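You operate a simulated robot arm through the tools that you are given. There is no shell and no other tool. Be economical: measure what you need, move in short steps, check, and stop when the job is done.

The job below is to be done with a simulated two-armed robot. You get a single attempt, and the scene is never put back.

## Task
On the near end of the long table, fold the cream cloth panel in half and then in half again.

It is judged by the outcome, as a careful person would: the job done as asked, and still so three seconds after it is handed in. It fails if anything else is knocked over, pushed out of place, dropped, spilled or broken. Flat cloth is picked up by pressing the open fingertips on it (5 to 10 N) and closing them slowly along it; thin cloth reads only 2 to 8 mm in the jaws.

## Robot
Two 7-joint arms with two-finger parallel grippers on one trunk, on a base that drives. Base frame: it is fixed to the floor where the robot stands at the start and does not move with it; the origin is under the middle of the robot, x ahead of it, y to its left, z up; the surface under the hand at the start is at about z = 880. Units: mm, degrees, N and s.
The left shoulder is at the start at [71, 156, 1080], the right one opposite. Places, roughly: cream cloth panel [800, -200, 900]; near end of the long table [1200, -800, 900]. Payload 3.91 kg a hand.
The tool frame of a hand sits at the grasp point between the pads (the TCP): z along the fingers, y along the line on which they close. The tips reach 30 mm beyond it. The gripper opens to 110 mm. The fingers are 20 mm wide and 10 mm thick; the gripper's body (48 by 112 mm) begins 55 mm behind the TCP.
Orientation is told as [roll, pitch, yaw] about the base's x, y, z axes, in that order, counted from this pose: with the fingers straight down and closing along the base's y, the tool's x points along the base's -x, its y along +y and its z along -z.

## Interface
- The arms move only by the tool apply_moves. It takes "left_rows", "right_rows" or both (then of equal length, played together; a hand with none holds still); each is a list of rows, each a list of 3 entries, a list of its own where there are three numbers: the finger opening in mm, from 0 to 110, then the shift along the tool's x, y, z in mm, then the turn, a rotation vector about the tool's x, y, z in degrees. In form: [[hand, [tx, ty, tz], [wx, wy, wz]], ...]. A call has 1 to 12 rows; each row is the pose to reach, as a shift and turn from the pose commanded when the call began, along the tool's axes at that moment. Each row takes 0.2 s and may step no farther than 50 mm and 8.6 degrees from the row before; otherwise, or with a gripper value out of range, the whole call is refused. A pose out of reach is approached as far as the arm can. The call stops where the force on the tool passes 40 N (or 10 N more than at its start, if that is more) or the arm is blocked; 0.2 s more then pass. The fingers move at their own pace (about 108 mm/s each) and stop on an object; they squeeze with about 42 N. The grip force told is the motor's: it shows also when the fingers shut on nothing. Time passes only in rows, and 0.2 s behind the last, so rows that repeat a pose let the fingers close. The reply holds the time, the measured pose of the TCP, the force on the tool along the base axes, the opening and the grip force, in the units named above and with some noise, with the torque about the TCP (base axes, N m) and any sound that the robot's microphone picked up.
- Cameras (640 x 400 px; columns grow to the right, rows downward): "scene" is now at [142.4, -14.3, 1323.5]; the picture's right is [-0.25, -0.97, 0.00], its down [-0.52, 0.13, -0.85] and it looks along [0.82, -0.21, -0.53] (base axes); focal length 287 px, centre (320, 200). "left" rides on the left gripper at [72, -17, -103] in its tool frame; the picture's right is [0.23, 0.97, 0.00], its down [-0.76, 0.18, -0.62] and it looks along [-0.61, 0.14, 0.78] (tool axes); focal length 222 px, centre (320, 200). "right" rides on the right gripper at [72, 17, -103] in its tool frame; the picture's right is [-0.23, 0.97, 0.00], its down [-0.76, -0.18, -0.62] and it looks along [-0.61, -0.14, 0.78] (tool axes); focal length 222 px, centre (320, 200). There is no depth. A picture from a camera that has moved, and an enlarged one, comes with that camera's place and axes in the base frame and with its lens. The place of the scene camera against the robot may be out by one fixed shift of up to 18 mm in any direction.
- get_image(camera): a new picture of that camera. No time passes.
- move_column(by): slides the trunk up (or, below 0, down) by that many mm; the arms and the scene camera ride with it, the base frame stays. It gives what a move gives, with no picture.
- steer(legs): drives the robot by 1 to 6 legs, each [ahead, left, turn to the left] in mm, mm and degrees, along the robot's own axes; the way and the turn of a leg run together, so that a leg with both is an arc; at most 1500 mm and 180 degrees a leg. The arms and the cameras ride along, it lands a little off, and it stops where it bumps. It gives what a move gives.
- pan_tilt(pan, tilt): turns the head with the scene camera to pan (to the left, within 86 degrees either way) and tilt (down, from -29 to 69), counted from straight ahead of the robot. It gives what a move gives.
- close_up(camera, box): a new picture of the part [left, top, right, bottom] of that camera's present view, enlarged. No time passes.
- job_done(): hands the job in; it is judged then, once.

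Work in short steps. Places have to be worked out from the pictures, the camera data and where the tool is seen: move nearer, look again, correct. Check each grasp and each placing, and mend what went wrong. You have 120 turns and 108 pictures in all, those below and enlarged ones among them. Open the grippers and draw the arms clear of the work before you hand the job in, unless the task says otherwise.

The tools are called after "Emit:" as a command line: name --argument value ..., lists and objects as JSON in quotes. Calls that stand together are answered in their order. apply_moves: Moves the arms, as the interface text tells. Its arguments: {"type":"object","properties":{"left_rows":{"type":"array","items":{"type":"array"}},"right_rows":{"type":"array","items":{"type":"array"}}},"required":[]} The other tools are called the same way: move_column (by) slides the trunk up or down; steer (legs) drives the base; pan_tilt (pan, tilt) turns the head that bears the scene camera; get_image (camera) takes a picture; close_up (camera, box) takes an enlarged picture of a part of a camera's view; job_done () hands the job in.

At the start:

```text
time_s: 0.0
left_ee_pos: [626.0, 141.6, 1044.9]
left_tcp_rot: [0.0, 0.0, 0.0]
left_force: [-0.4, 0.4, 0.5]
left_moment: [0.01, -0.02, 0.03]
left_opening: 110.1
left_finger_force: 0.1
right_ee_pos: [654.4, -462.0, 1013.9]
right_tcp_rot: [0.0, 0.0, 0.0]
right_force: [-0.6, -0.2, 0.7]
right_moment: [0.02, -0.01, 0.01]
right_opening: 110.0
right_finger_force: 0.1
trunk travel left (down, up): [-525.0, 415.0]
robot x, y, heading: [-1.6, 4.5, 0.1]
head pan, tilt: [-14.4, 32.3]
```

scene: 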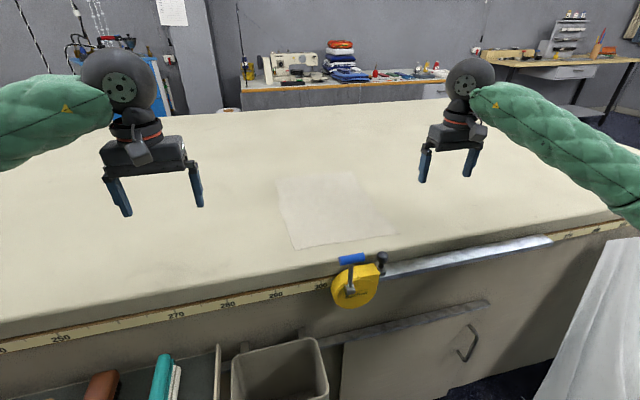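
right: 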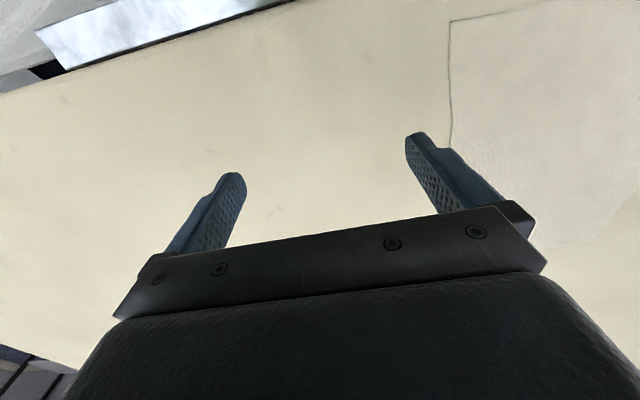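
left: 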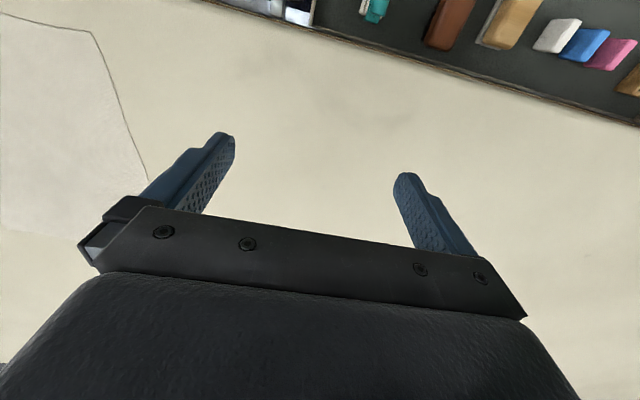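

The cloth looks to be about x 630–980, y −345…−84. I take enlarged views to pin its corners down.

Emit:
close_up --camera "scene" --box '[240, 140, 440, 265]'

Emit:
pan_tilt --pan -14 --tilt 45

Emit:
get_image --camera "scene"

```text
3.20 times, centred on (340, 202) of scene
camera zoom: at [142.4, -14.3, 1323.5], right [-0.25, -0.97, 0.0], down [-0.52, 0.13, -0.85], along [0.82, -0.21, -0.53], focal length 918 px, centre (256, 192)
```

zoom: 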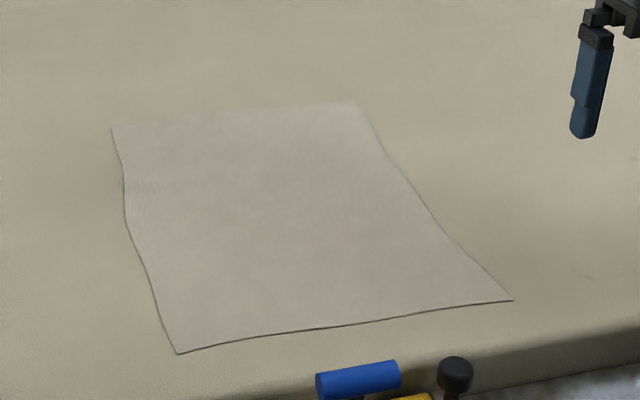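

```text
time_s: 0.8
left_ee_pos: [625.3, 141.1, 1045.4]
left_tcp_rot: [0.0, -0.1, 0.0]
left_force: [-1.2, 1.2, 0.0]
left_moment: [-0.01, 0.0, -0.01]
left_opening: 109.9
left_finger_force: 0.0
right_ee_pos: [653.4, -462.2, 1014.7]
right_tcp_rot: [0.0, 0.0, 0.0]
right_force: [-0.4, 0.9, 0.9]
right_moment: [0.02, -0.01, -0.02]
right_opening: 110.2
right_finger_force: 0.1
trunk travel left (down, up): [-525.0, 415.0]
robot x, y, heading: [0.8, 0.7, 0.1]
head pan, tilt: [-14.0, 45.0]
```

```text
103 pictures are left
camera scene: at [134.7, -11.7, 1304.5], right [-0.24, -0.97, 0.0], down [-0.69, 0.17, -0.71], along [0.69, -0.17, -0.71], focal length 287 px, centre (320, 200)
```

scene: 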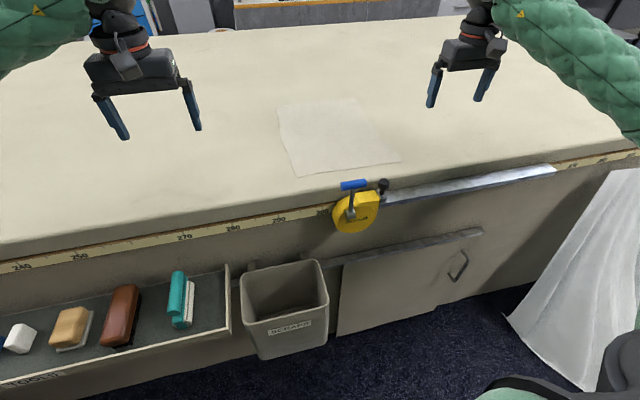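

Corners come out near (986,−76), (980,−339), (627,−342), (631,−83): about 355 × 262 mm. The reach to the far edge is marginal, so I look down to see how much room the base has before moving it.

Emit:
pan_tilt --pan -10 --tilt 69

Emit:
get_image --camera "scene"

Emit:
pan_tilt --pan -70 --tilt 45

Emit:
get_image --camera "scene"

```text
time_s: 1.6
left_ee_pos: [624.8, 141.5, 1045.3]
left_tcp_rot: [0.1, 0.0, 0.0]
left_force: [-0.2, -0.1, 0.1]
left_moment: [-0.02, -0.01, 0.0]
left_opening: 109.8
left_finger_force: 0.1
right_ee_pos: [653.9, -462.7, 1014.6]
right_tcp_rot: [0.1, -0.1, 0.0]
right_force: [0.3, -0.2, -0.4]
right_moment: [0.0, -0.01, -0.02]
right_opening: 109.9
right_finger_force: 0.1
trunk travel left (down, up): [-525.0, 415.0]
robot x, y, heading: [2.1, -4.6, 0.1]
head pan, tilt: [-10.0, 68.8]
```

```text
102 pictures are left
camera scene: at [110.9, -1.8, 1275.7], right [-0.17, -0.98, 0.0], down [-0.92, 0.16, -0.36], along [0.36, -0.06, -0.93], focal length 287 px, centre (320, 200)
```

scene: 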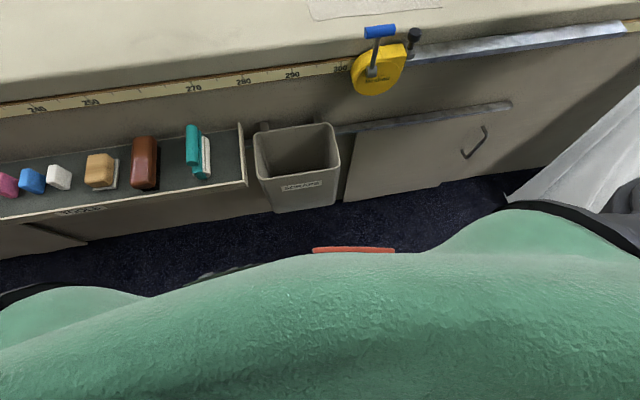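

```text
time_s: 2.9
left_ee_pos: [625.0, 142.4, 1045.4]
left_tcp_rot: [0.1, 0.0, 0.0]
left_force: [0.0, 0.0, 0.9]
left_moment: [0.01, 0.0, 0.02]
left_opening: 110.0
left_finger_force: 0.0
right_ee_pos: [652.9, -463.0, 1013.7]
right_tcp_rot: [0.0, 0.0, -0.1]
right_force: [0.2, 0.3, -0.8]
right_moment: [0.03, -0.01, 0.02]
right_opening: 110.0
right_finger_force: 0.2
trunk travel left (down, up): [-525.0, 415.0]
robot x, y, heading: [-1.6, -3.1, 0.3]
head pan, tilt: [-70.0, 45.0]
```

```text
101 pictures are left
camera scene: at [83.6, -68.4, 1304.5], right [-0.94, -0.34, 0.0], down [-0.24, 0.66, -0.71], along [0.24, -0.66, -0.71], focal length 287 px, centre (320, 200)
```

scene: 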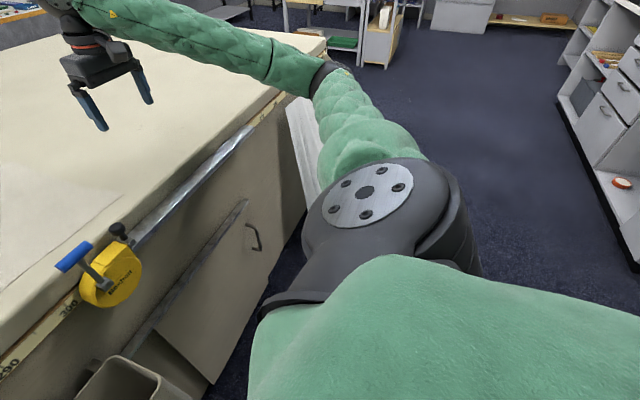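

There is free floor to the right and roughly 120 mm to the bin in front. I shift the robot 205 mm right and 55 mm ahead so the cloth is centred and the far edge is in reach.

Emit:
steer --legs '[[0, -205, 0], [55, 0, 0]]'

Emit:
pan_tilt --pan 0 --tilt 42

Emit:
get_image --camera "scene"

Emit:
close_up --camera "scene" --box '[200, 80, 440, 230]'

```text
time_s: 5.1
left_ee_pos: [680.5, -55.5, 1043.7]
left_tcp_rot: [0.0, 0.1, 0.3]
left_force: [1.1, 0.1, 0.4]
left_moment: [-0.01, 0.03, -0.03]
left_opening: 110.2
left_finger_force: 0.1
right_ee_pos: [713.3, -661.0, 1012.5]
right_tcp_rot: [0.0, 0.2, 0.5]
right_force: [0.0, 0.1, 0.0]
right_moment: [0.02, 0.02, -0.01]
right_opening: 110.0
right_finger_force: 0.0
trunk travel left (down, up): [-525.0, 415.0]
robot x, y, heading: [55.5, -200.5, 0.5]
head pan, tilt: [-70.0, 45.0]
```

```text
time_s: 6.5
left_ee_pos: [680.7, -55.3, 1045.4]
left_tcp_rot: [0.0, 0.1, 0.4]
left_force: [0.1, 0.3, -0.1]
left_moment: [0.01, 0.01, 0.02]
left_opening: 110.1
left_finger_force: 0.1
right_ee_pos: [711.4, -661.2, 1014.7]
right_tcp_rot: [0.1, 0.0, 0.4]
right_force: [-0.1, -0.1, 0.4]
right_moment: [-0.03, -0.01, -0.02]
right_opening: 110.1
right_finger_force: 0.1
trunk travel left (down, up): [-525.0, 415.0]
robot x, y, heading: [55.1, -201.8, 0.4]
head pan, tilt: [0.0, 42.0]
```

```text
100 pictures are left
camera scene: at [194.9, -193.7, 1308.8], right [0.01, -1.0, 0.0], down [-0.67, 0.0, -0.74], along [0.74, 0.0, -0.67], focal length 287 px, centre (320, 200)
```

scene: 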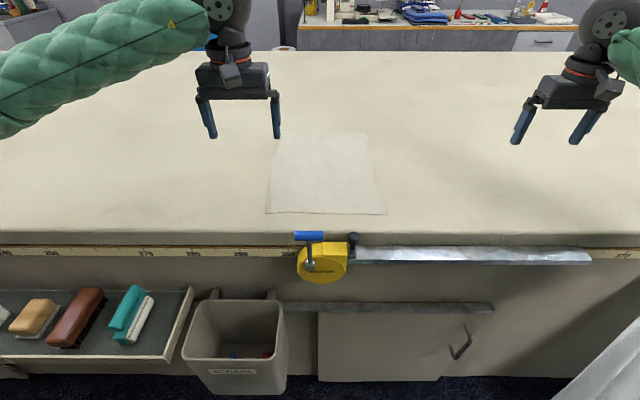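

```text
2.67 times, centred on (320, 155) of scene
camera zoom: at [194.9, -193.7, 1308.8], right [0.01, -1.0, 0.0], down [-0.67, 0.0, -0.74], along [0.74, 0.0, -0.67], focal length 765 px, centre (320, 320)
```

zoom: 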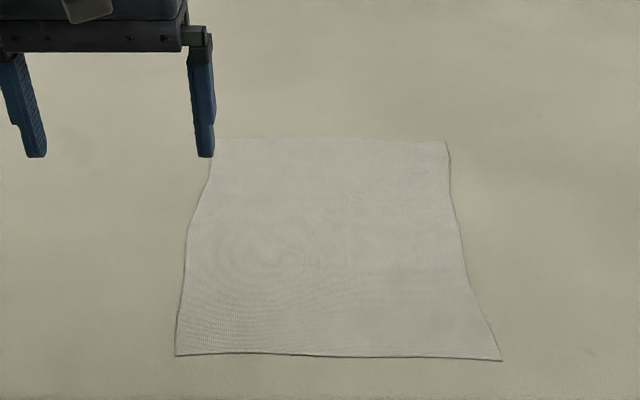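

The calibrated estimate puts the near corners around (625,−88) and (623,−346). I bring each hand above its near corner at about z 985 and look with the hand cameras.

Emit:
apply_moves --left_rows '[[60, [8, -8, 8], [0, 0, 0]], [60, [16, -16, 16], [0, 0, 0]], [60, [24, -24, 24], [0, 0, 0]], [50, [32, -32, 32], [0, 0, 0]], [40, [40, -45, 40], [0, 0, 0]], [40, [48, -60, 50], [0, 0, 0]], [40, [48, -60, 60], [0, 0, 0]], [40, [48, -60, 60], [0, 0, 0]]]' --right_rows '[[60, [10, 43, 4], [0, 0, 0]], [60, [20, 86, 8], [0, 0, 0]], [60, [30, 129, 12], [0, 0, 0]], [50, [40, 172, 16], [0, 0, 0]], [40, [50, 215, 20], [0, 0, 0]], [40, [60, 258, 24], [0, 0, 0]], [40, [70, 301, 27], [0, 0, 0]], [40, [79, 341, 30], [0, 0, 0]]]'

Emit:
get_image --camera "left"

Emit:
get_image --camera "right"

```text
time_s: 8.3
left_ee_pos: [632.3, -116.2, 985.3]
left_tcp_rot: [0.0, 0.1, 0.3]
left_force: [0.1, 0.8, -0.2]
left_moment: [0.0, 0.01, 0.01]
left_opening: 40.1
left_finger_force: 0.1
right_ee_pos: [630.7, -317.5, 984.5]
right_tcp_rot: [0.0, 0.0, 0.2]
right_force: [-0.4, 0.3, 0.2]
right_moment: [-0.01, 0.0, -0.01]
right_opening: 40.3
right_finger_force: 0.1
trunk travel left (down, up): [-525.0, 415.0]
robot x, y, heading: [58.0, -203.6, 0.0]
head pan, tilt: [0.0, 42.0]
```

```text
98 pictures are left
camera left: at [560.3, -133.0, 1088.3], right [-0.23, 0.97, 0.0], down [0.76, 0.18, 0.62], along [0.6, 0.14, -0.78], focal length 222 px, centre (320, 200)
```

left: 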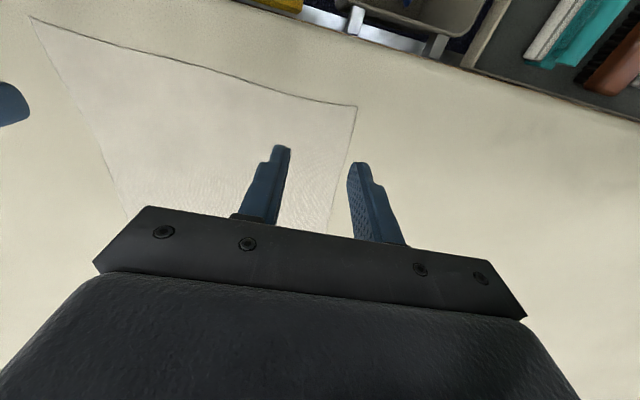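

```text
97 pictures are left
camera right: at [560.1, -301.8, 1088.0], right [0.22, 0.98, 0.0], down [0.76, -0.17, 0.62], along [0.61, -0.14, -0.78], focal length 222 px, centre (320, 200)
```

right: 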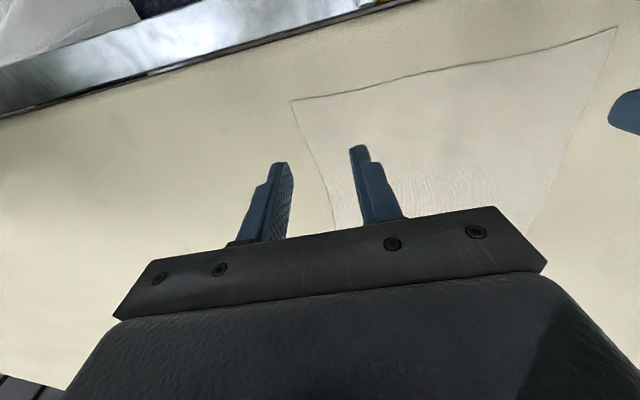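

The hand cameras agree: corners at D ≈ (609,−88) and C ≈ (606,−338), with the table top near z 882. I lower both hands to just above the cloth edge, about 30 mm inboard of each corner.

Emit:
apply_moves --left_rows '[[36, [15, -2, 20], [0, 0, 0]], [36, [15, -2, 40], [0, 0, 0]], [36, [15, -2, 55], [0, 0, 0]], [36, [15, -2, 64], [0, 0, 0]]]' --right_rows '[[36, [14, 9, 20], [0, 0, 0]], [36, [14, 9, 40], [0, 0, 0]], [36, [14, 9, 55], [0, 0, 0]], [36, [14, 9, 64], [0, 0, 0]]]'

Emit:
get_image --camera "left"

Emit:
get_image --camera "right"

```text
time_s: 9.3
left_ee_pos: [613.6, -103.2, 928.1]
left_tcp_rot: [-0.8, -0.3, 1.1]
left_force: [0.2, -0.3, 0.3]
left_moment: [-0.01, 0.02, 0.02]
left_opening: 36.0
left_finger_force: 0.0
right_ee_pos: [621.1, -297.7, 937.1]
right_tcp_rot: [-0.7, -1.2, 1.0]
right_force: [-0.4, -0.2, -0.3]
right_moment: [0.02, -0.04, -0.03]
right_opening: 35.9
right_finger_force: 0.1
trunk travel left (down, up): [-525.0, 415.0]
robot x, y, heading: [62.3, -204.3, 1.1]
head pan, tilt: [0.0, 42.0]
```

```text
96 pictures are left
camera left: at [542.1, -119.2, 1030.4], right [-0.25, 0.97, -0.01], down [0.75, 0.2, 0.63], along [0.61, 0.14, -0.78], focal length 222 px, centre (320, 200)
```

left: 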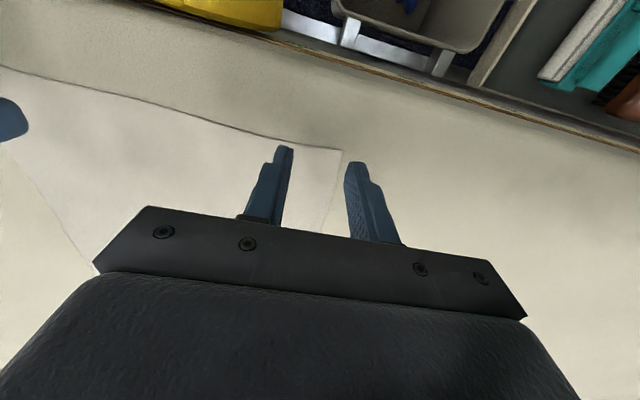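

```text
95 pictures are left
camera right: at [546.6, -281.0, 1038.9], right [0.21, 0.98, -0.01], down [0.75, -0.16, 0.64], along [0.63, -0.14, -0.77], focal length 222 px, centre (320, 200)
```

right: 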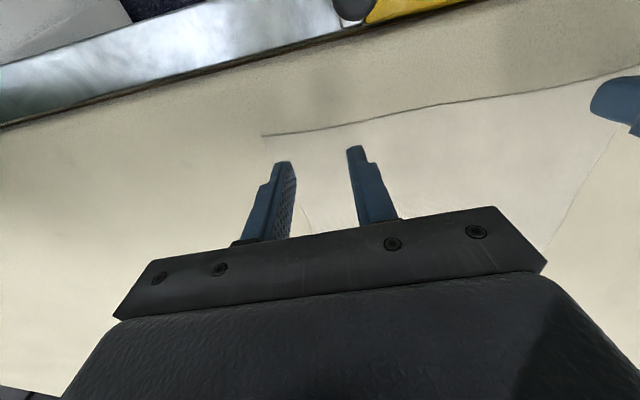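

Both arms fell short of the commanded pose and twisted slightly, so this is too close in for hands near the centre line. I raise the hands and drive back 60 mm to gain room.

Emit:
apply_moves --left_rows '[[36, [0, 0, -30], [0, 0, 0]], [36, [0, 0, -60], [0, 0, 0]], [36, [0, 0, -60], [0, 0, 0]]]' --right_rows '[[36, [0, 0, -30], [0, 0, 0]], [36, [0, 0, -60], [0, 0, 0]], [36, [0, 0, -60], [0, 0, 0]]]'

Emit:
steer --legs '[[-60, -8, 0]]'

```text
time_s: 10.1
left_ee_pos: [613.6, -117.1, 983.6]
left_tcp_rot: [-0.1, -0.1, 0.7]
left_force: [-2.1, 0.2, 1.0]
left_moment: [-0.06, -0.08, 0.01]
left_opening: 35.9
left_finger_force: 0.1
right_ee_pos: [615.7, -308.5, 984.1]
right_tcp_rot: [0.0, -0.3, 0.6]
right_force: [-0.8, -0.1, 0.6]
right_moment: [0.01, -0.06, -0.01]
right_opening: 36.0
right_finger_force: 0.0
trunk travel left (down, up): [-525.0, 415.0]
robot x, y, heading: [57.0, -201.1, 0.4]
head pan, tilt: [0.0, 42.0]
```

```text
time_s: 11.1
left_ee_pos: [553.4, -128.8, 983.9]
left_tcp_rot: [0.0, 0.0, 0.4]
left_force: [-1.9, 0.3, 1.3]
left_moment: [-0.01, -0.03, -0.01]
left_opening: 36.0
left_finger_force: 0.1
right_ee_pos: [553.1, -320.5, 983.7]
right_tcp_rot: [0.0, -0.1, 0.4]
right_force: [-0.4, 0.4, -0.3]
right_moment: [-0.03, -0.04, -0.02]
right_opening: 35.8
right_finger_force: 0.1
trunk travel left (down, up): [-525.0, 415.0]
robot x, y, heading: [-5.3, -208.6, 0.1]
head pan, tilt: [0.0, 42.0]
```

The robot is back at x −5. Now I go to the grasp hover points (617,−118) and (616,−308) at z 921.

Emit:
apply_moves --left_rows '[[36, [-22, 4, 0], [0, 0, 0]], [36, [-44, 8, 0], [0, 0, 0]], [36, [-64, 11, 0], [0, 0, 0]], [36, [-64, 11, 25], [0, 0, 0]], [36, [-64, 11, 48], [0, 0, 0]], [36, [-64, 11, 63], [0, 0, 0]], [36, [-64, 11, 63], [0, 0, 0]]]' --right_rows '[[36, [-22, 4, 0], [0, 0, 0]], [36, [-44, 8, 0], [0, 0, 0]], [36, [-63, 12, 0], [0, 0, 0]], [36, [-63, 12, 25], [0, 0, 0]], [36, [-63, 12, 48], [0, 0, 0]], [36, [-63, 12, 63], [0, 0, 0]], [36, [-63, 12, 63], [0, 0, 0]]]'

Emit:
get_image --camera "left"

Emit:
get_image --camera "right"

```text
time_s: 12.7
left_ee_pos: [617.4, -116.7, 918.0]
left_tcp_rot: [0.0, 0.0, 0.4]
left_force: [0.0, 0.2, 0.3]
left_moment: [0.01, 0.01, -0.01]
left_opening: 36.0
left_finger_force: 0.1
right_ee_pos: [617.6, -307.9, 916.9]
right_tcp_rot: [0.0, 0.0, 0.3]
right_force: [0.1, -0.2, -1.4]
right_moment: [-0.03, 0.0, 0.01]
right_opening: 35.7
right_finger_force: 0.0
trunk travel left (down, up): [-525.0, 415.0]
robot x, y, heading: [-0.2, -210.4, 0.4]
head pan, tilt: [0.0, 42.0]
```

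```text
94 pictures are left
camera left: at [545.8, -134.1, 1020.9], right [-0.23, 0.97, 0.0], down [0.76, 0.18, 0.62], along [0.61, 0.15, -0.78], focal length 222 px, centre (320, 200)
```

left: 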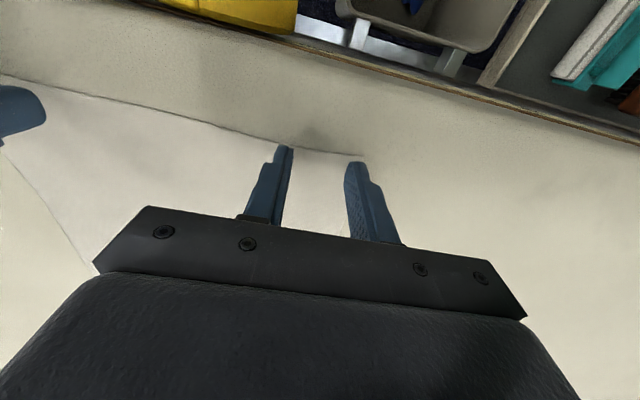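

```text
93 pictures are left
camera right: at [546.3, -292.4, 1021.3], right [0.22, 0.98, 0.0], down [0.76, -0.17, 0.62], along [0.61, -0.14, -0.78], focal length 222 px, centre (320, 200)
```

right: 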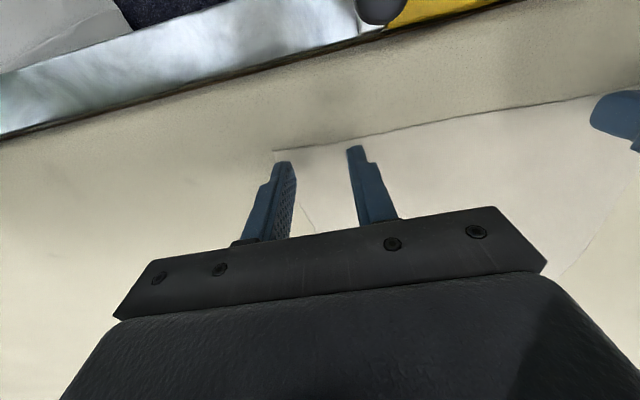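

Both fingers straddle the near edge just inside the corners. I nudge both 4 mm inward and lower slowly until there is contact.

Emit:
apply_moves --left_rows '[[36, [0, -4, 0], [0, 0, 0]], [36, [0, -4, 3], [0, 0, 0]], [36, [0, -4, 5], [0, 0, 0]], [36, [0, -4, 6], [0, 0, 0]], [36, [0, -4, 6], [0, 0, 0]]]' --right_rows '[[36, [0, 4, 0], [0, 0, 0]], [36, [0, 4, 3], [0, 0, 0]], [36, [0, 4, 5], [0, 0, 0]], [36, [0, 4, 6], [0, 0, 0]], [36, [0, 4, 6], [0, 0, 0]]]'

```text
time_s: 13.9
left_ee_pos: [617.8, -121.9, 912.9]
left_tcp_rot: [0.0, 0.0, 0.3]
left_force: [-0.3, 0.8, 0.4]
left_moment: [0.01, -0.02, 0.01]
left_opening: 36.1
left_finger_force: 0.1
right_ee_pos: [617.9, -303.6, 912.2]
right_tcp_rot: [0.0, 0.0, 0.4]
right_force: [-0.4, -0.4, 0.3]
right_moment: [0.0, -0.04, 0.0]
right_opening: 35.9
right_finger_force: 0.0
trunk travel left (down, up): [-525.0, 415.0]
robot x, y, heading: [-10.9, -210.6, 0.1]
head pan, tilt: [0.0, 42.0]
```

No contact yet; I continue down in 1 mm steps.

Emit:
apply_moves --left_rows '[[36, [0, 0, 1], [0, 0, 0]], [36, [0, 0, 2], [0, 0, 0]], [36, [0, 0, 2], [0, 0, 0]]]' --right_rows '[[36, [0, 0, 1], [0, 0, 0]], [36, [0, 0, 2], [0, 0, 0]], [36, [0, 0, 2], [0, 0, 0]]]'

```text
time_s: 14.7
left_ee_pos: [618.8, -121.4, 910.9]
left_tcp_rot: [0.0, 0.0, 0.3]
left_force: [0.0, 0.3, 2.9]
left_moment: [0.04, 0.01, 0.03]
left_opening: 36.2
left_finger_force: 0.1
right_ee_pos: [619.0, -304.4, 910.6]
right_tcp_rot: [0.1, 0.0, 0.4]
right_force: [1.7, 0.5, 4.0]
right_moment: [-0.01, -0.1, 0.0]
right_opening: 36.0
right_finger_force: 0.1
trunk travel left (down, up): [-525.0, 415.0]
robot x, y, heading: [-6.2, -209.1, 0.5]
head pan, tilt: [0.0, 42.0]
```

Light contact at about 3–4 N. I press another millimetre to reach roughly 7 N and see the force before closing.

Emit:
apply_moves --left_rows '[[36, [0, 0, 1.2], [0, 0, 0]], [36, [0, 0, 1.2], [0, 0, 0]]]' --right_rows '[[36, [0, 0, 0.8], [0, 0, 0]], [36, [0, 0, 0.8], [0, 0, 0]]]'

```text
time_s: 15.3
left_ee_pos: [619.4, -121.5, 909.3]
left_tcp_rot: [0.0, -0.2, 0.4]
left_force: [3.7, 1.5, 17.6]
left_moment: [0.14, -0.1, -0.02]
left_opening: 36.3
left_finger_force: 0.1
right_ee_pos: [618.0, -304.4, 911.6]
right_tcp_rot: [0.0, 0.0, 0.3]
right_force: [2.2, -0.1, 5.2]
right_moment: [-0.01, -0.08, -0.01]
right_opening: 36.0
right_finger_force: 0.1
trunk travel left (down, up): [-525.0, 415.0]
robot x, y, heading: [-7.3, -210.9, 0.2]
head pan, tilt: [0.0, 42.0]
```

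Left is at 17 N, too hard; I ease it off 0.7 mm, then close both slowly.

Emit:
apply_moves --left_rows '[[36, [0, 0, -0.7], [0, 0, 0]], [36, [0, 0, -0.7], [0, 0, 0]]]' --right_rows '[[36, [0, 0, 0.2], [0, 0, 0]], [36, [0, 0, 0.2], [0, 0, 0]]]'

Emit:
apply_moves --left_rows '[[33, [0, 0, 0], [0, 0, 0]], [30, [0, 0, 0], [0, 0, 0]], [27, [0, 0, 0], [0, 0, 0]], [24, [0, 0, 0], [0, 0, 0]], [21, [0, 0, 0], [0, 0, 0]], [18, [0, 0, 0], [0, 0, 0]], [15, [0, 0, 0], [0, 0, 0]], [12, [0, 0, 0], [0, 0, 0]], [8, [0, 0, 0], [0, 0, 0]], [4, [0, 0, 0], [0, 0, 0]], [0, [0, 0, 0], [0, 0, 0]], [0, [0, 0, 0], [0, 0, 0]]]' --right_rows '[[33, [0, 0, 0], [0, 0, 0]], [30, [0, 0, 0], [0, 0, 0]], [27, [0, 0, 0], [0, 0, 0]], [24, [0, 0, 0], [0, 0, 0]], [21, [0, 0, 0], [0, 0, 0]], [18, [0, 0, 0], [0, 0, 0]], [15, [0, 0, 0], [0, 0, 0]], [12, [0, 0, 0], [0, 0, 0]], [8, [0, 0, 0], [0, 0, 0]], [4, [0, 0, 0], [0, 0, 0]], [0, [0, 0, 0], [0, 0, 0]], [0, [0, 0, 0], [0, 0, 0]]]'

Emit:
get_image --camera "left"

Emit:
get_image --camera "right"

```text
time_s: 15.9
left_ee_pos: [617.9, -121.8, 910.2]
left_tcp_rot: [0.0, 0.0, 0.4]
left_force: [6.1, -1.5, 15.2]
left_moment: [0.08, -0.22, -0.05]
left_opening: 35.7
left_finger_force: 0.0
right_ee_pos: [616.8, -303.3, 912.3]
right_tcp_rot: [0.0, -0.1, 0.5]
right_force: [4.2, 0.1, 13.7]
right_moment: [-0.08, -0.06, 0.03]
right_opening: 36.2
right_finger_force: 0.1
trunk travel left (down, up): [-525.0, 415.0]
robot x, y, heading: [-4.9, -212.2, 0.3]
head pan, tilt: [0.0, 42.0]
```

```text
time_s: 18.5
left_ee_pos: [618.0, -120.3, 911.4]
left_tcp_rot: [0.0, -0.1, 0.4]
left_force: [0.7, 0.1, 17.7]
left_moment: [-0.06, -0.02, -0.01]
left_opening: 0.1
left_finger_force: 38.0
right_ee_pos: [616.1, -304.6, 910.5]
right_tcp_rot: [0.0, -0.1, 0.5]
right_force: [-0.1, 3.2, 14.1]
right_moment: [0.07, 0.06, 0.02]
right_opening: 1.6
right_finger_force: 41.5
trunk travel left (down, up): [-525.0, 415.0]
robot x, y, heading: [-5.5, -210.4, 0.1]
head pan, tilt: [0.0, 42.0]
```

```text
92 pictures are left
camera left: at [545.6, -137.4, 1014.6], right [-0.23, 0.97, 0.0], down [0.76, 0.18, 0.62], along [0.61, 0.15, -0.78], focal length 222 px, centre (320, 200)
```

left: 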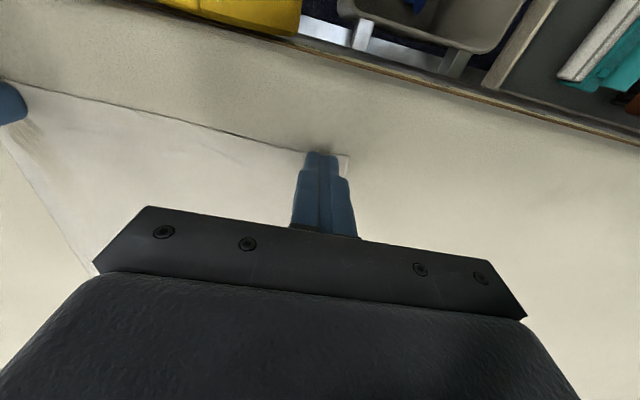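

```text
91 pictures are left
camera right: at [545.5, -288.5, 1014.1], right [0.22, 0.98, 0.0], down [0.76, -0.17, 0.62], along [0.61, -0.14, -0.78], focal length 222 px, centre (320, 200)
```

right: 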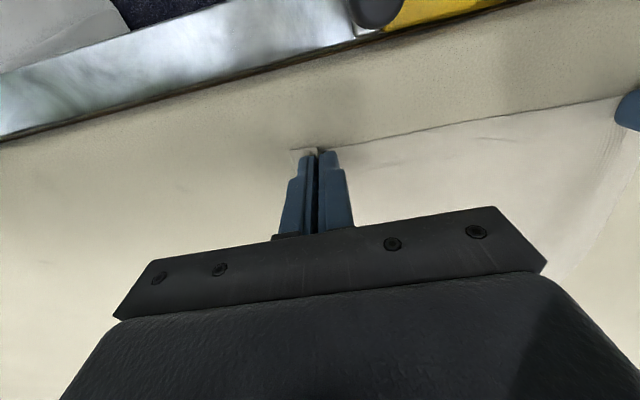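

Right reads 1.6 mm and left 0.1 mm; the left may hold nothing. I look closer at both.

Emit:
close_up --camera "left" --box '[260, 120, 400, 240]'

Emit:
close_up --camera "right" --box '[250, 120, 390, 240]'

```text
3.33 times, centred on (330, 180) of left
camera zoom: at [545.6, -137.4, 1014.6], right [-0.23, 0.97, 0.0], down [0.76, 0.18, 0.62], along [0.61, 0.15, -0.78], focal length 740 px, centre (287, 267)
```

zoom: 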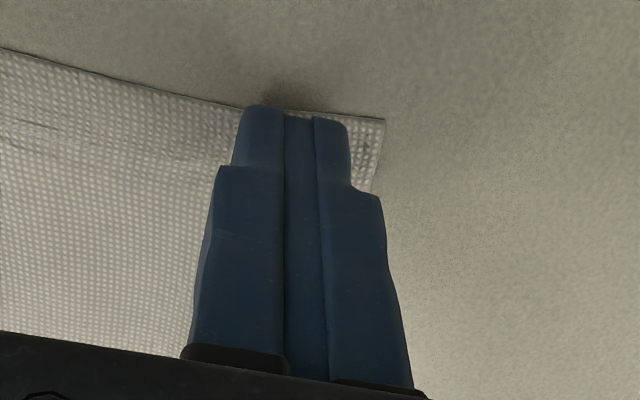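

```text
3.33 times, centred on (320, 180) of right
camera zoom: at [545.5, -288.5, 1014.1], right [0.22, 0.98, 0.0], down [0.76, -0.17, 0.62], along [0.61, -0.14, -0.78], focal length 740 px, centre (320, 267)
```

zoom: 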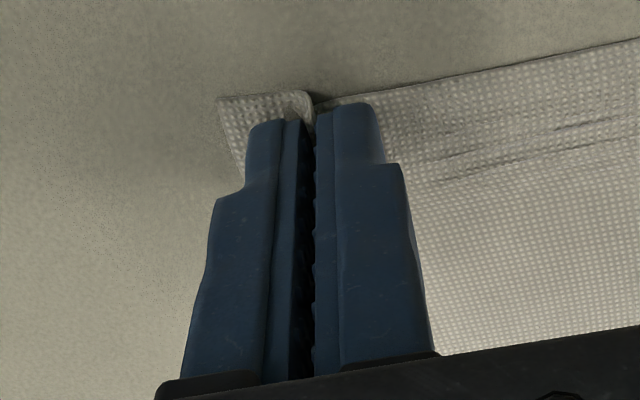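

The right holds a small ridge; the left closed on nothing, its outer finger having dragged the corner inward. I lift and reopen the left hand to look while the right keeps its grip.

Emit:
apply_moves --left_rows '[[0, [0, 0, -8], [0, 0, 0]], [20, [0, 0, -25], [0, 0, 0]], [40, [0, 0, -40], [0, 0, 0]], [50, [0, -4, -40], [0, 0, 0]], [50, [0, -4, -40], [0, 0, 0]]]'

Emit:
get_image --camera "left"

```text
time_s: 19.7
left_ee_pos: [617.9, -124.5, 952.3]
left_tcp_rot: [0.1, -0.1, 0.3]
left_force: [1.3, -0.6, 0.1]
left_moment: [0.01, 0.01, 0.01]
left_opening: 50.2
left_finger_force: 0.1
right_ee_pos: [616.6, -303.9, 911.9]
right_tcp_rot: [0.0, -0.1, 0.4]
right_force: [-4.7, 0.0, 20.5]
right_moment: [-0.02, 0.19, 0.0]
right_opening: 1.7
right_finger_force: 42.1
trunk travel left (down, up): [-525.0, 415.0]
robot x, y, heading: [-8.3, -212.1, 0.3]
head pan, tilt: [0.0, 42.0]
```

```text
88 pictures are left
camera left: at [545.5, -141.7, 1054.8], right [-0.23, 0.97, 0.0], down [0.76, 0.18, 0.62], along [0.61, 0.14, -0.78], focal length 222 px, centre (320, 200)
```

left: 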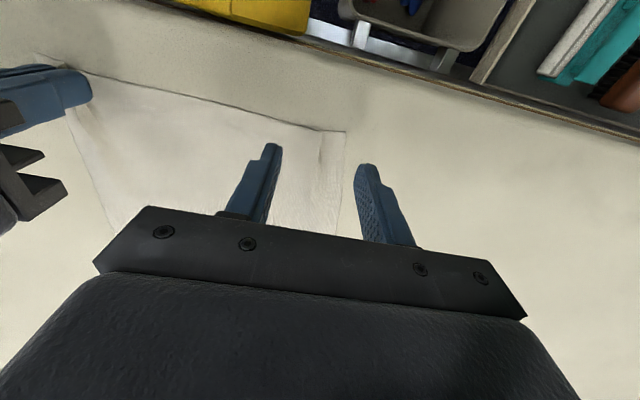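

A small wrinkle remains about 15 mm in from the left corner, which is now near (607,−107). I straddle that wrinkle, centred at y −136 with 36 mm opening, and lower.

Emit:
apply_moves --left_rows '[[36, [0, -11, 10], [0, 0, 0]], [36, [0, -11, 25], [0, 0, 0]], [36, [0, -11, 36], [0, 0, 0]], [36, [0, -11, 38.5], [0, 0, 0]], [36, [0, -11, 39.5], [0, 0, 0]], [36, [0, -11, 40], [0, 0, 0]], [36, [0, -11, 40], [0, 0, 0]]]'

Emit:
close_up --camera "left" --box '[220, 100, 440, 240]'

```text
time_s: 21.3
left_ee_pos: [617.9, -135.9, 911.0]
left_tcp_rot: [0.1, 0.0, 0.4]
left_force: [-0.5, 0.5, 0.8]
left_moment: [0.0, 0.03, -0.03]
left_opening: 35.9
left_finger_force: 0.1
right_ee_pos: [617.2, -304.8, 910.1]
right_tcp_rot: [0.0, -0.1, 0.4]
right_force: [-4.1, -1.0, 21.6]
right_moment: [-0.03, 0.16, -0.02]
right_opening: 1.6
right_finger_force: 41.5
trunk travel left (down, up): [-525.0, 415.0]
robot x, y, heading: [-8.4, -209.2, 0.3]
head pan, tilt: [0.0, 42.0]
```

```text
2.86 times, centred on (330, 170) of left
camera zoom: at [545.6, -152.8, 1014.5], right [-0.23, 0.97, 0.0], down [0.76, 0.18, 0.62], along [0.61, 0.14, -0.78], focal length 635 px, centre (291, 286)
```

zoom: 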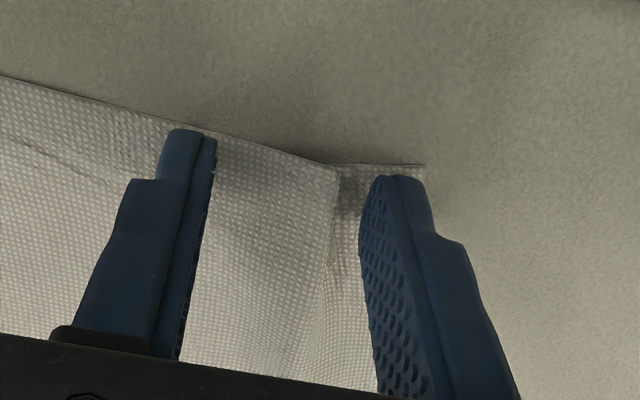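

The bulge lies between the fingers. I press slightly and close slowly.

Emit:
apply_moves --left_rows '[[36, [0, 0, 0.8], [0, 0, 0]], [33, [0, 0, 0.8], [0, 0, 0]], [30, [0, 0, 0.8], [0, 0, 0]], [26, [0, 0, 0.8], [0, 0, 0]], [22, [0, 0, 0.8], [0, 0, 0]], [18, [0, 0, 0.8], [0, 0, 0]], [14, [0, 0, 0.8], [0, 0, 0]], [10, [0, 0, 0.8], [0, 0, 0]], [6, [0, 0, 0.8], [0, 0, 0]], [3, [0, 0, 0.8], [0, 0, 0]], [0, [0, 0, 0.8], [0, 0, 0]], [0, [0, 0, 0.8], [0, 0, 0]]]'

Emit:
close_up --camera "left" --box '[220, 100, 440, 240]'

```text
time_s: 23.9
left_ee_pos: [616.5, -135.7, 911.3]
left_tcp_rot: [0.0, -0.1, 0.3]
left_force: [1.7, -7.0, 32.5]
left_moment: [-0.15, -0.12, 0.05]
left_opening: 1.9
left_finger_force: 42.0
right_ee_pos: [615.7, -304.7, 910.6]
right_tcp_rot: [0.0, 0.0, 0.4]
right_force: [2.7, 7.0, 7.7]
right_moment: [0.17, -0.06, 0.02]
right_opening: 1.8
right_finger_force: 41.0
trunk travel left (down, up): [-525.0, 415.0]
robot x, y, heading: [-9.3, -214.1, 0.4]
head pan, tilt: [0.0, 42.0]
```

```text
2.86 times, centred on (330, 170) of left
camera zoom: at [545.1, -153.0, 1014.1], right [-0.23, 0.97, 0.0], down [0.76, 0.18, 0.62], along [0.61, 0.14, -0.78], focal length 635 px, centre (291, 286)
```

zoom: 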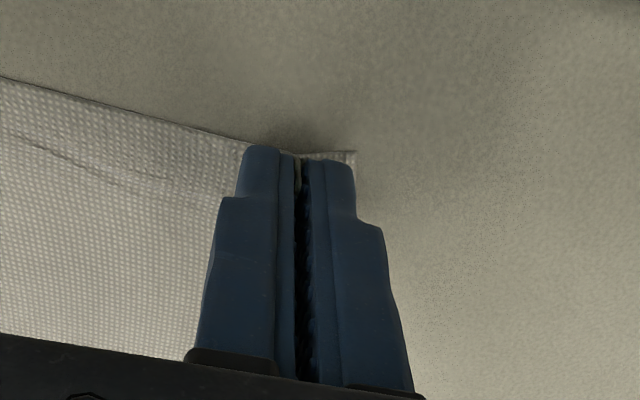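

Left now reads 1.9 mm and shows cloth between the pads. I lift both 40 mm, spreading slightly, to check both grips.

Emit:
apply_moves --left_rows '[[0, [0, 0, -5], [0, 0, 0]], [0, [0, 0, -12], [0, 0, 0]], [0, [0, 0, -20], [0, 0, 0]], [0, [-6, 0, -30], [0, 0, 0]], [0, [-12, 0, -40], [0, 0, 0]]]' --right_rows '[[0, [0, 0, -5], [0, 0, 0]], [0, [0, 0, -12], [0, 0, 0]], [0, [0, 0, -20], [0, 0, 0]], [0, [-6, 0, -30], [0, 0, 0]], [0, [-12, 0, -40], [0, 0, 0]]]'

Emit:
get_image --camera "scene"

Emit:
get_image --camera "left"

Emit:
get_image --camera "right"

```text
time_s: 25.1
left_ee_pos: [629.5, -137.0, 948.7]
left_tcp_rot: [0.0, 0.0, 0.4]
left_force: [0.6, -4.4, -0.5]
left_moment: [-0.13, 0.01, 0.03]
left_opening: 2.0
left_finger_force: 41.8
right_ee_pos: [631.0, -302.9, 950.8]
right_tcp_rot: [0.1, 0.0, 0.3]
right_force: [0.0, 4.7, 0.2]
right_moment: [0.17, 0.04, 0.01]
right_opening: 2.0
right_finger_force: 41.1
trunk travel left (down, up): [-525.0, 415.0]
robot x, y, heading: [-5.1, -210.2, 0.5]
head pan, tilt: [0.0, 42.0]
```

```text
85 pictures are left
camera scene: at [133.4, -202.0, 1308.7], right [0.01, -1.0, 0.0], down [-0.67, 0.0, -0.74], along [0.74, 0.0, -0.67], focal length 287 px, centre (320, 200)
```

scene: 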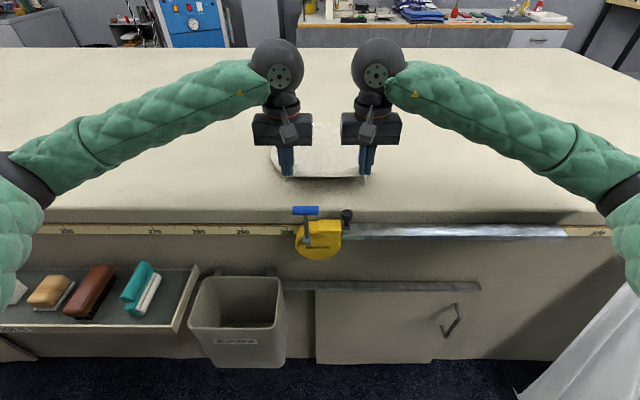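

```text
84 pictures are left
camera left: at [558.0, -153.3, 1052.6], right [-0.23, 0.97, 0.0], down [0.76, 0.18, 0.62], along [0.61, 0.15, -0.78], focal length 222 px, centre (320, 200)
```

left: 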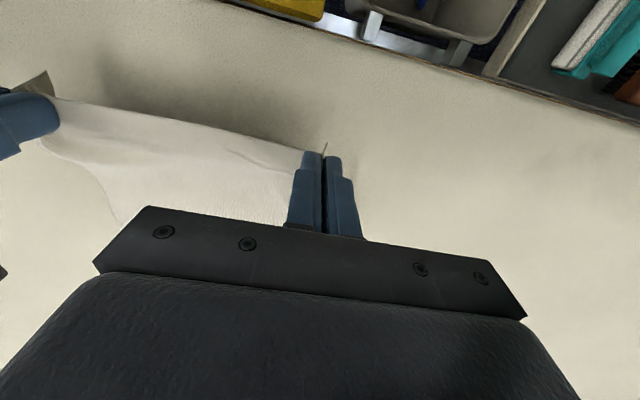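

```text
83 pictures are left
camera right: at [559.9, -287.4, 1053.8], right [0.22, 0.98, 0.0], down [0.76, -0.17, 0.62], along [0.61, -0.14, -0.78], focal length 222 px, centre (320, 200)
```

right: 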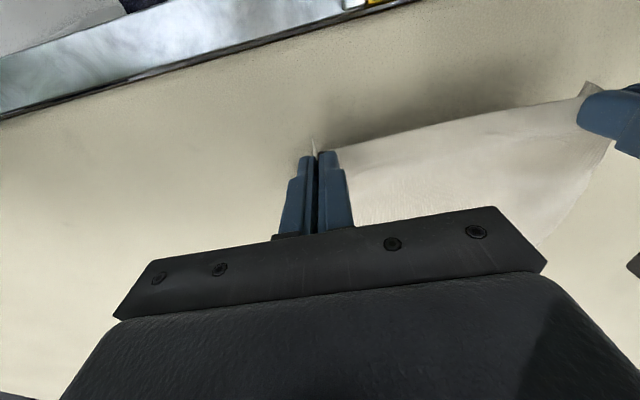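

Both corners are held and the edge is taut between the hands (about 4.5 N). I carry it over in an arc, first to the top, taking 2 mm of tension off.

Emit:
apply_moves --left_rows '[[0, [-10, -1, -18], [0, 0, 0]], [0, [-20, -1, -35], [0, 0, 0]], [0, [-35, -1, -53], [0, 0, 0]], [0, [-50, -1, -70], [0, 0, 0]], [0, [-70, -1, -84], [0, 0, 0]], [0, [-90, -1, -98], [0, 0, 0]], [0, [-112, -1, -105], [0, 0, 0]], [0, [-135, -1, -110], [0, 0, 0]], [0, [-158, -1, -110], [0, 0, 0]], [0, [-180, -1, -107], [0, 0, 0]]]' --right_rows '[[0, [-10, 1, -18], [0, 0, 0]], [0, [-20, 1, -35], [0, 0, 0]], [0, [-35, 1, -53], [0, 0, 0]], [0, [-50, 1, -70], [0, 0, 0]], [0, [-70, 1, -84], [0, 0, 0]], [0, [-90, 1, -98], [0, 0, 0]], [0, [-112, 1, -105], [0, 0, 0]], [0, [-135, 1, -110], [0, 0, 0]], [0, [-158, 1, -110], [0, 0, 0]], [0, [-180, 1, -107], [0, 0, 0]]]'

Emit:
get_image --camera "scene"

Emit:
get_image --camera "left"

```text
time_s: 27.3
left_ee_pos: [809.4, -136.7, 1056.1]
left_tcp_rot: [-0.1, 0.1, 0.2]
left_force: [0.3, -3.5, -0.6]
left_moment: [-0.13, 0.02, 0.01]
left_opening: 1.9
left_finger_force: 42.4
right_ee_pos: [812.3, -301.6, 1055.1]
right_tcp_rot: [-0.1, 0.1, 0.4]
right_force: [0.4, 4.4, -0.3]
right_moment: [0.12, -0.01, 0.03]
right_opening: 1.6
right_finger_force: 41.4
trunk travel left (down, up): [-525.0, 415.0]
robot x, y, heading: [-1.7, -211.6, 0.2]
head pan, tilt: [0.0, 42.0]
```

```text
82 pictures are left
camera scene: at [134.4, -202.2, 1308.6], right [0.01, -1.0, 0.0], down [-0.67, 0.0, -0.74], along [0.74, 0.0, -0.67], focal length 287 px, centre (320, 200)
```

scene: 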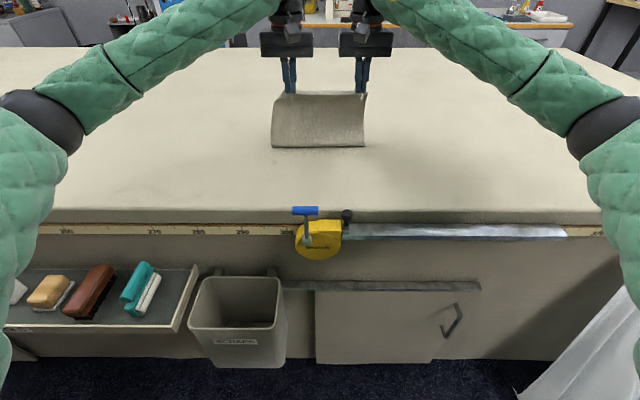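

```text
81 pictures are left
camera left: at [738.5, -152.9, 1159.8], right [-0.23, 0.97, 0.0], down [0.76, 0.18, 0.62], along [0.6, 0.15, -0.78], focal length 222 px, centre (320, 200)
```

left: 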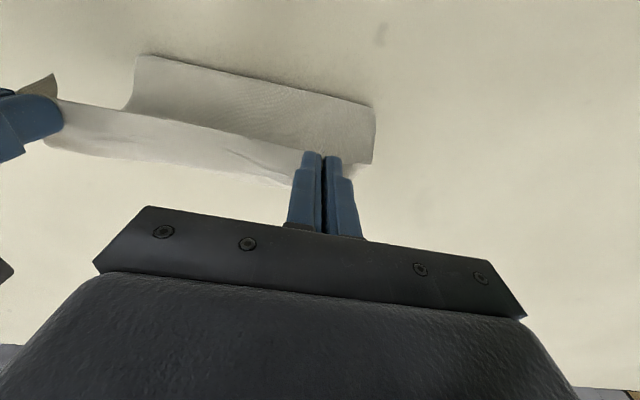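

The sheet hangs cleanly and its lower half stayed put. I continue the arc down toward x ≈ 948, stopping about 13 mm above contact.

Emit:
apply_moves --left_rows '[[0, [-20, 0, 6], [0, 0, 0]], [0, [-40, 0, 16], [0, 0, 0]], [0, [-60, 0, 29], [0, 0, 0]], [0, [-78, 0, 45], [0, 0, 0]], [0, [-94, 0, 61], [0, 0, 0]], [0, [-108, 0, 79], [0, 0, 0]], [0, [-120, 0, 96], [0, 0, 0]], [0, [-129, 0, 111], [0, 0, 0]], [0, [-135, 0, 121], [0, 0, 0]], [0, [-138, 0, 131], [0, 0, 0]], [0, [-138, 0, 131], [0, 0, 0]]]' --right_rows '[[0, [-20, 0, 6], [0, 0, 0]], [0, [-40, 0, 16], [0, 0, 0]], [0, [-60, 0, 29], [0, 0, 0]], [0, [-78, 0, 45], [0, 0, 0]], [0, [-94, 0, 61], [0, 0, 0]], [0, [-108, 0, 79], [0, 0, 0]], [0, [-120, 0, 96], [0, 0, 0]], [0, [-129, 0, 111], [0, 0, 0]], [0, [-135, 0, 121], [0, 0, 0]], [0, [-138, 0, 131], [0, 0, 0]], [0, [-138, 0, 131], [0, 0, 0]]]'

Emit:
get_image --camera "scene"

Emit:
get_image --camera "left"

Emit:
get_image --camera "right"

```text
time_s: 29.7
left_ee_pos: [947.4, -134.2, 925.6]
left_tcp_rot: [0.0, 0.0, 0.3]
left_force: [1.5, -3.4, -0.8]
left_moment: [-0.12, -0.01, 0.01]
left_opening: 2.0
left_finger_force: 42.3
right_ee_pos: [949.2, -301.1, 926.1]
right_tcp_rot: [0.0, 0.0, 0.5]
right_force: [-0.4, 4.2, 0.1]
right_moment: [0.12, -0.01, 0.03]
right_opening: 1.7
right_finger_force: 41.6
trunk travel left (down, up): [-525.0, 415.0]
robot x, y, heading: [-6.5, -213.2, -0.0]
head pan, tilt: [0.0, 42.0]
```

```text
80 pictures are left
camera scene: at [133.4, -202.1, 1308.8], right [0.01, -1.0, 0.0], down [-0.67, 0.0, -0.74], along [0.74, 0.0, -0.67], focal length 287 px, centre (320, 200)
```

scene: 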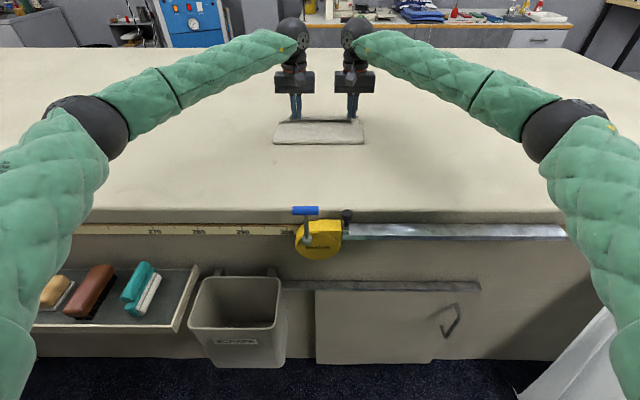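

```text
79 pictures are left
camera left: at [875.6, -151.6, 1028.0], right [-0.23, 0.97, 0.0], down [0.76, 0.18, 0.62], along [0.61, 0.15, -0.78], focal length 222 px, centre (320, 200)
```

left: 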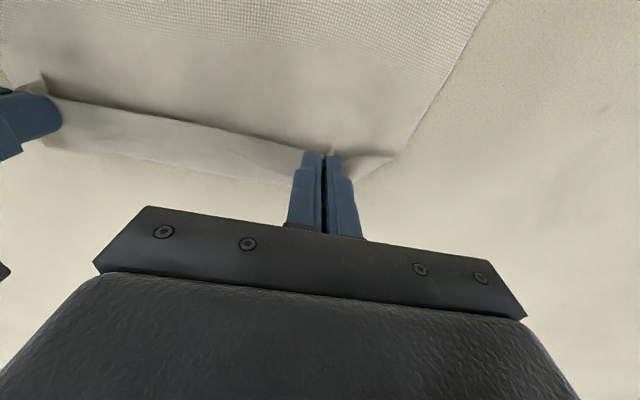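

```text
78 pictures are left
camera right: at [877.8, -285.5, 1028.4], right [0.22, 0.98, 0.0], down [0.76, -0.17, 0.62], along [0.61, -0.14, -0.78], focal length 222 px, centre (320, 200)
```

right: 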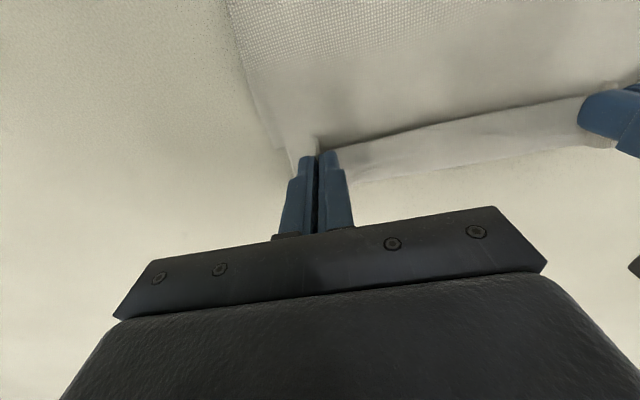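

The far edge of the lower layer seems visible beyond the held edge. I zoom to measure it.

Emit:
close_up --camera "left" --box '[0, 60, 420, 230]'

Emit:
close_up --camera "right" --box '[220, 60, 640, 230]'

Emit:
close_up --camera "scene" --box '[240, 70, 400, 170]'

```text
1.52 times, centred on (210, 145) of left
camera zoom: at [875.6, -151.6, 1028.0], right [-0.23, 0.97, 0.0], down [0.76, 0.18, 0.62], along [0.61, 0.15, -0.78], focal length 338 px, centre (488, 284)
```

zoom: 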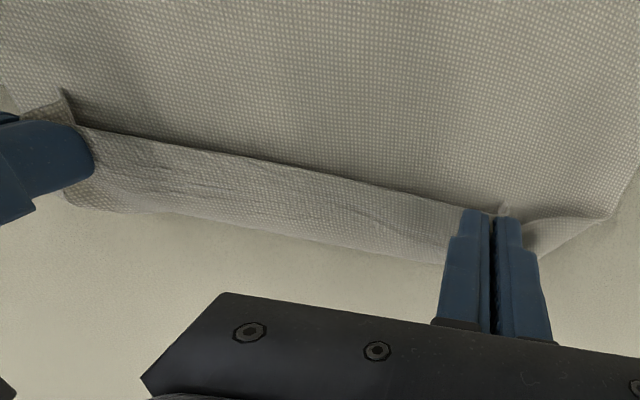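

```text
1.52 times, centred on (430, 145) of right
camera zoom: at [877.8, -285.5, 1028.4], right [0.22, 0.98, 0.0], down [0.76, -0.17, 0.62], along [0.61, -0.14, -0.78], focal length 338 px, centre (152, 284)
```

zoom: 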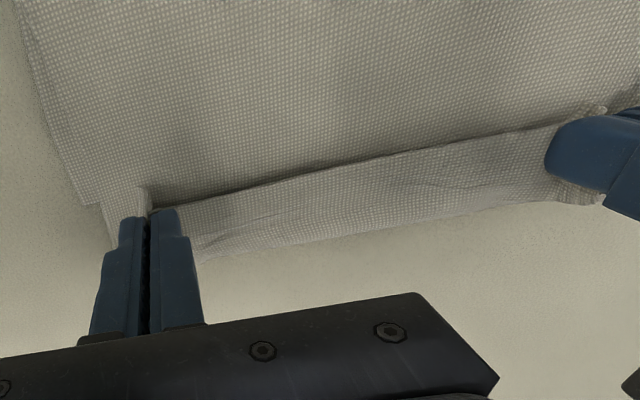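

```text
4.00 times, centred on (320, 120) of scene
camera zoom: at [133.4, -202.1, 1308.8], right [0.01, -1.0, 0.0], down [-0.67, 0.0, -0.74], along [0.74, 0.0, -0.67], focal length 1148 px, centre (320, 520)
```

zoom: 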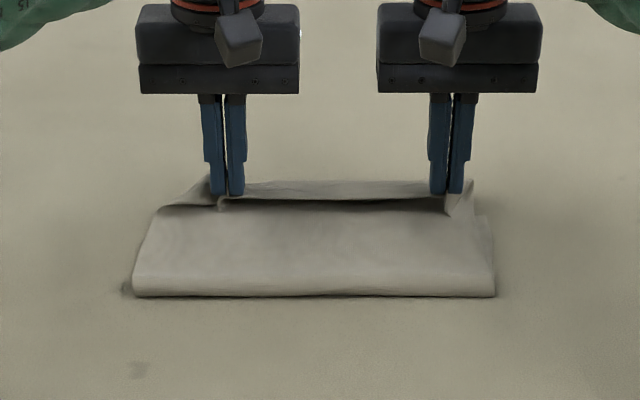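

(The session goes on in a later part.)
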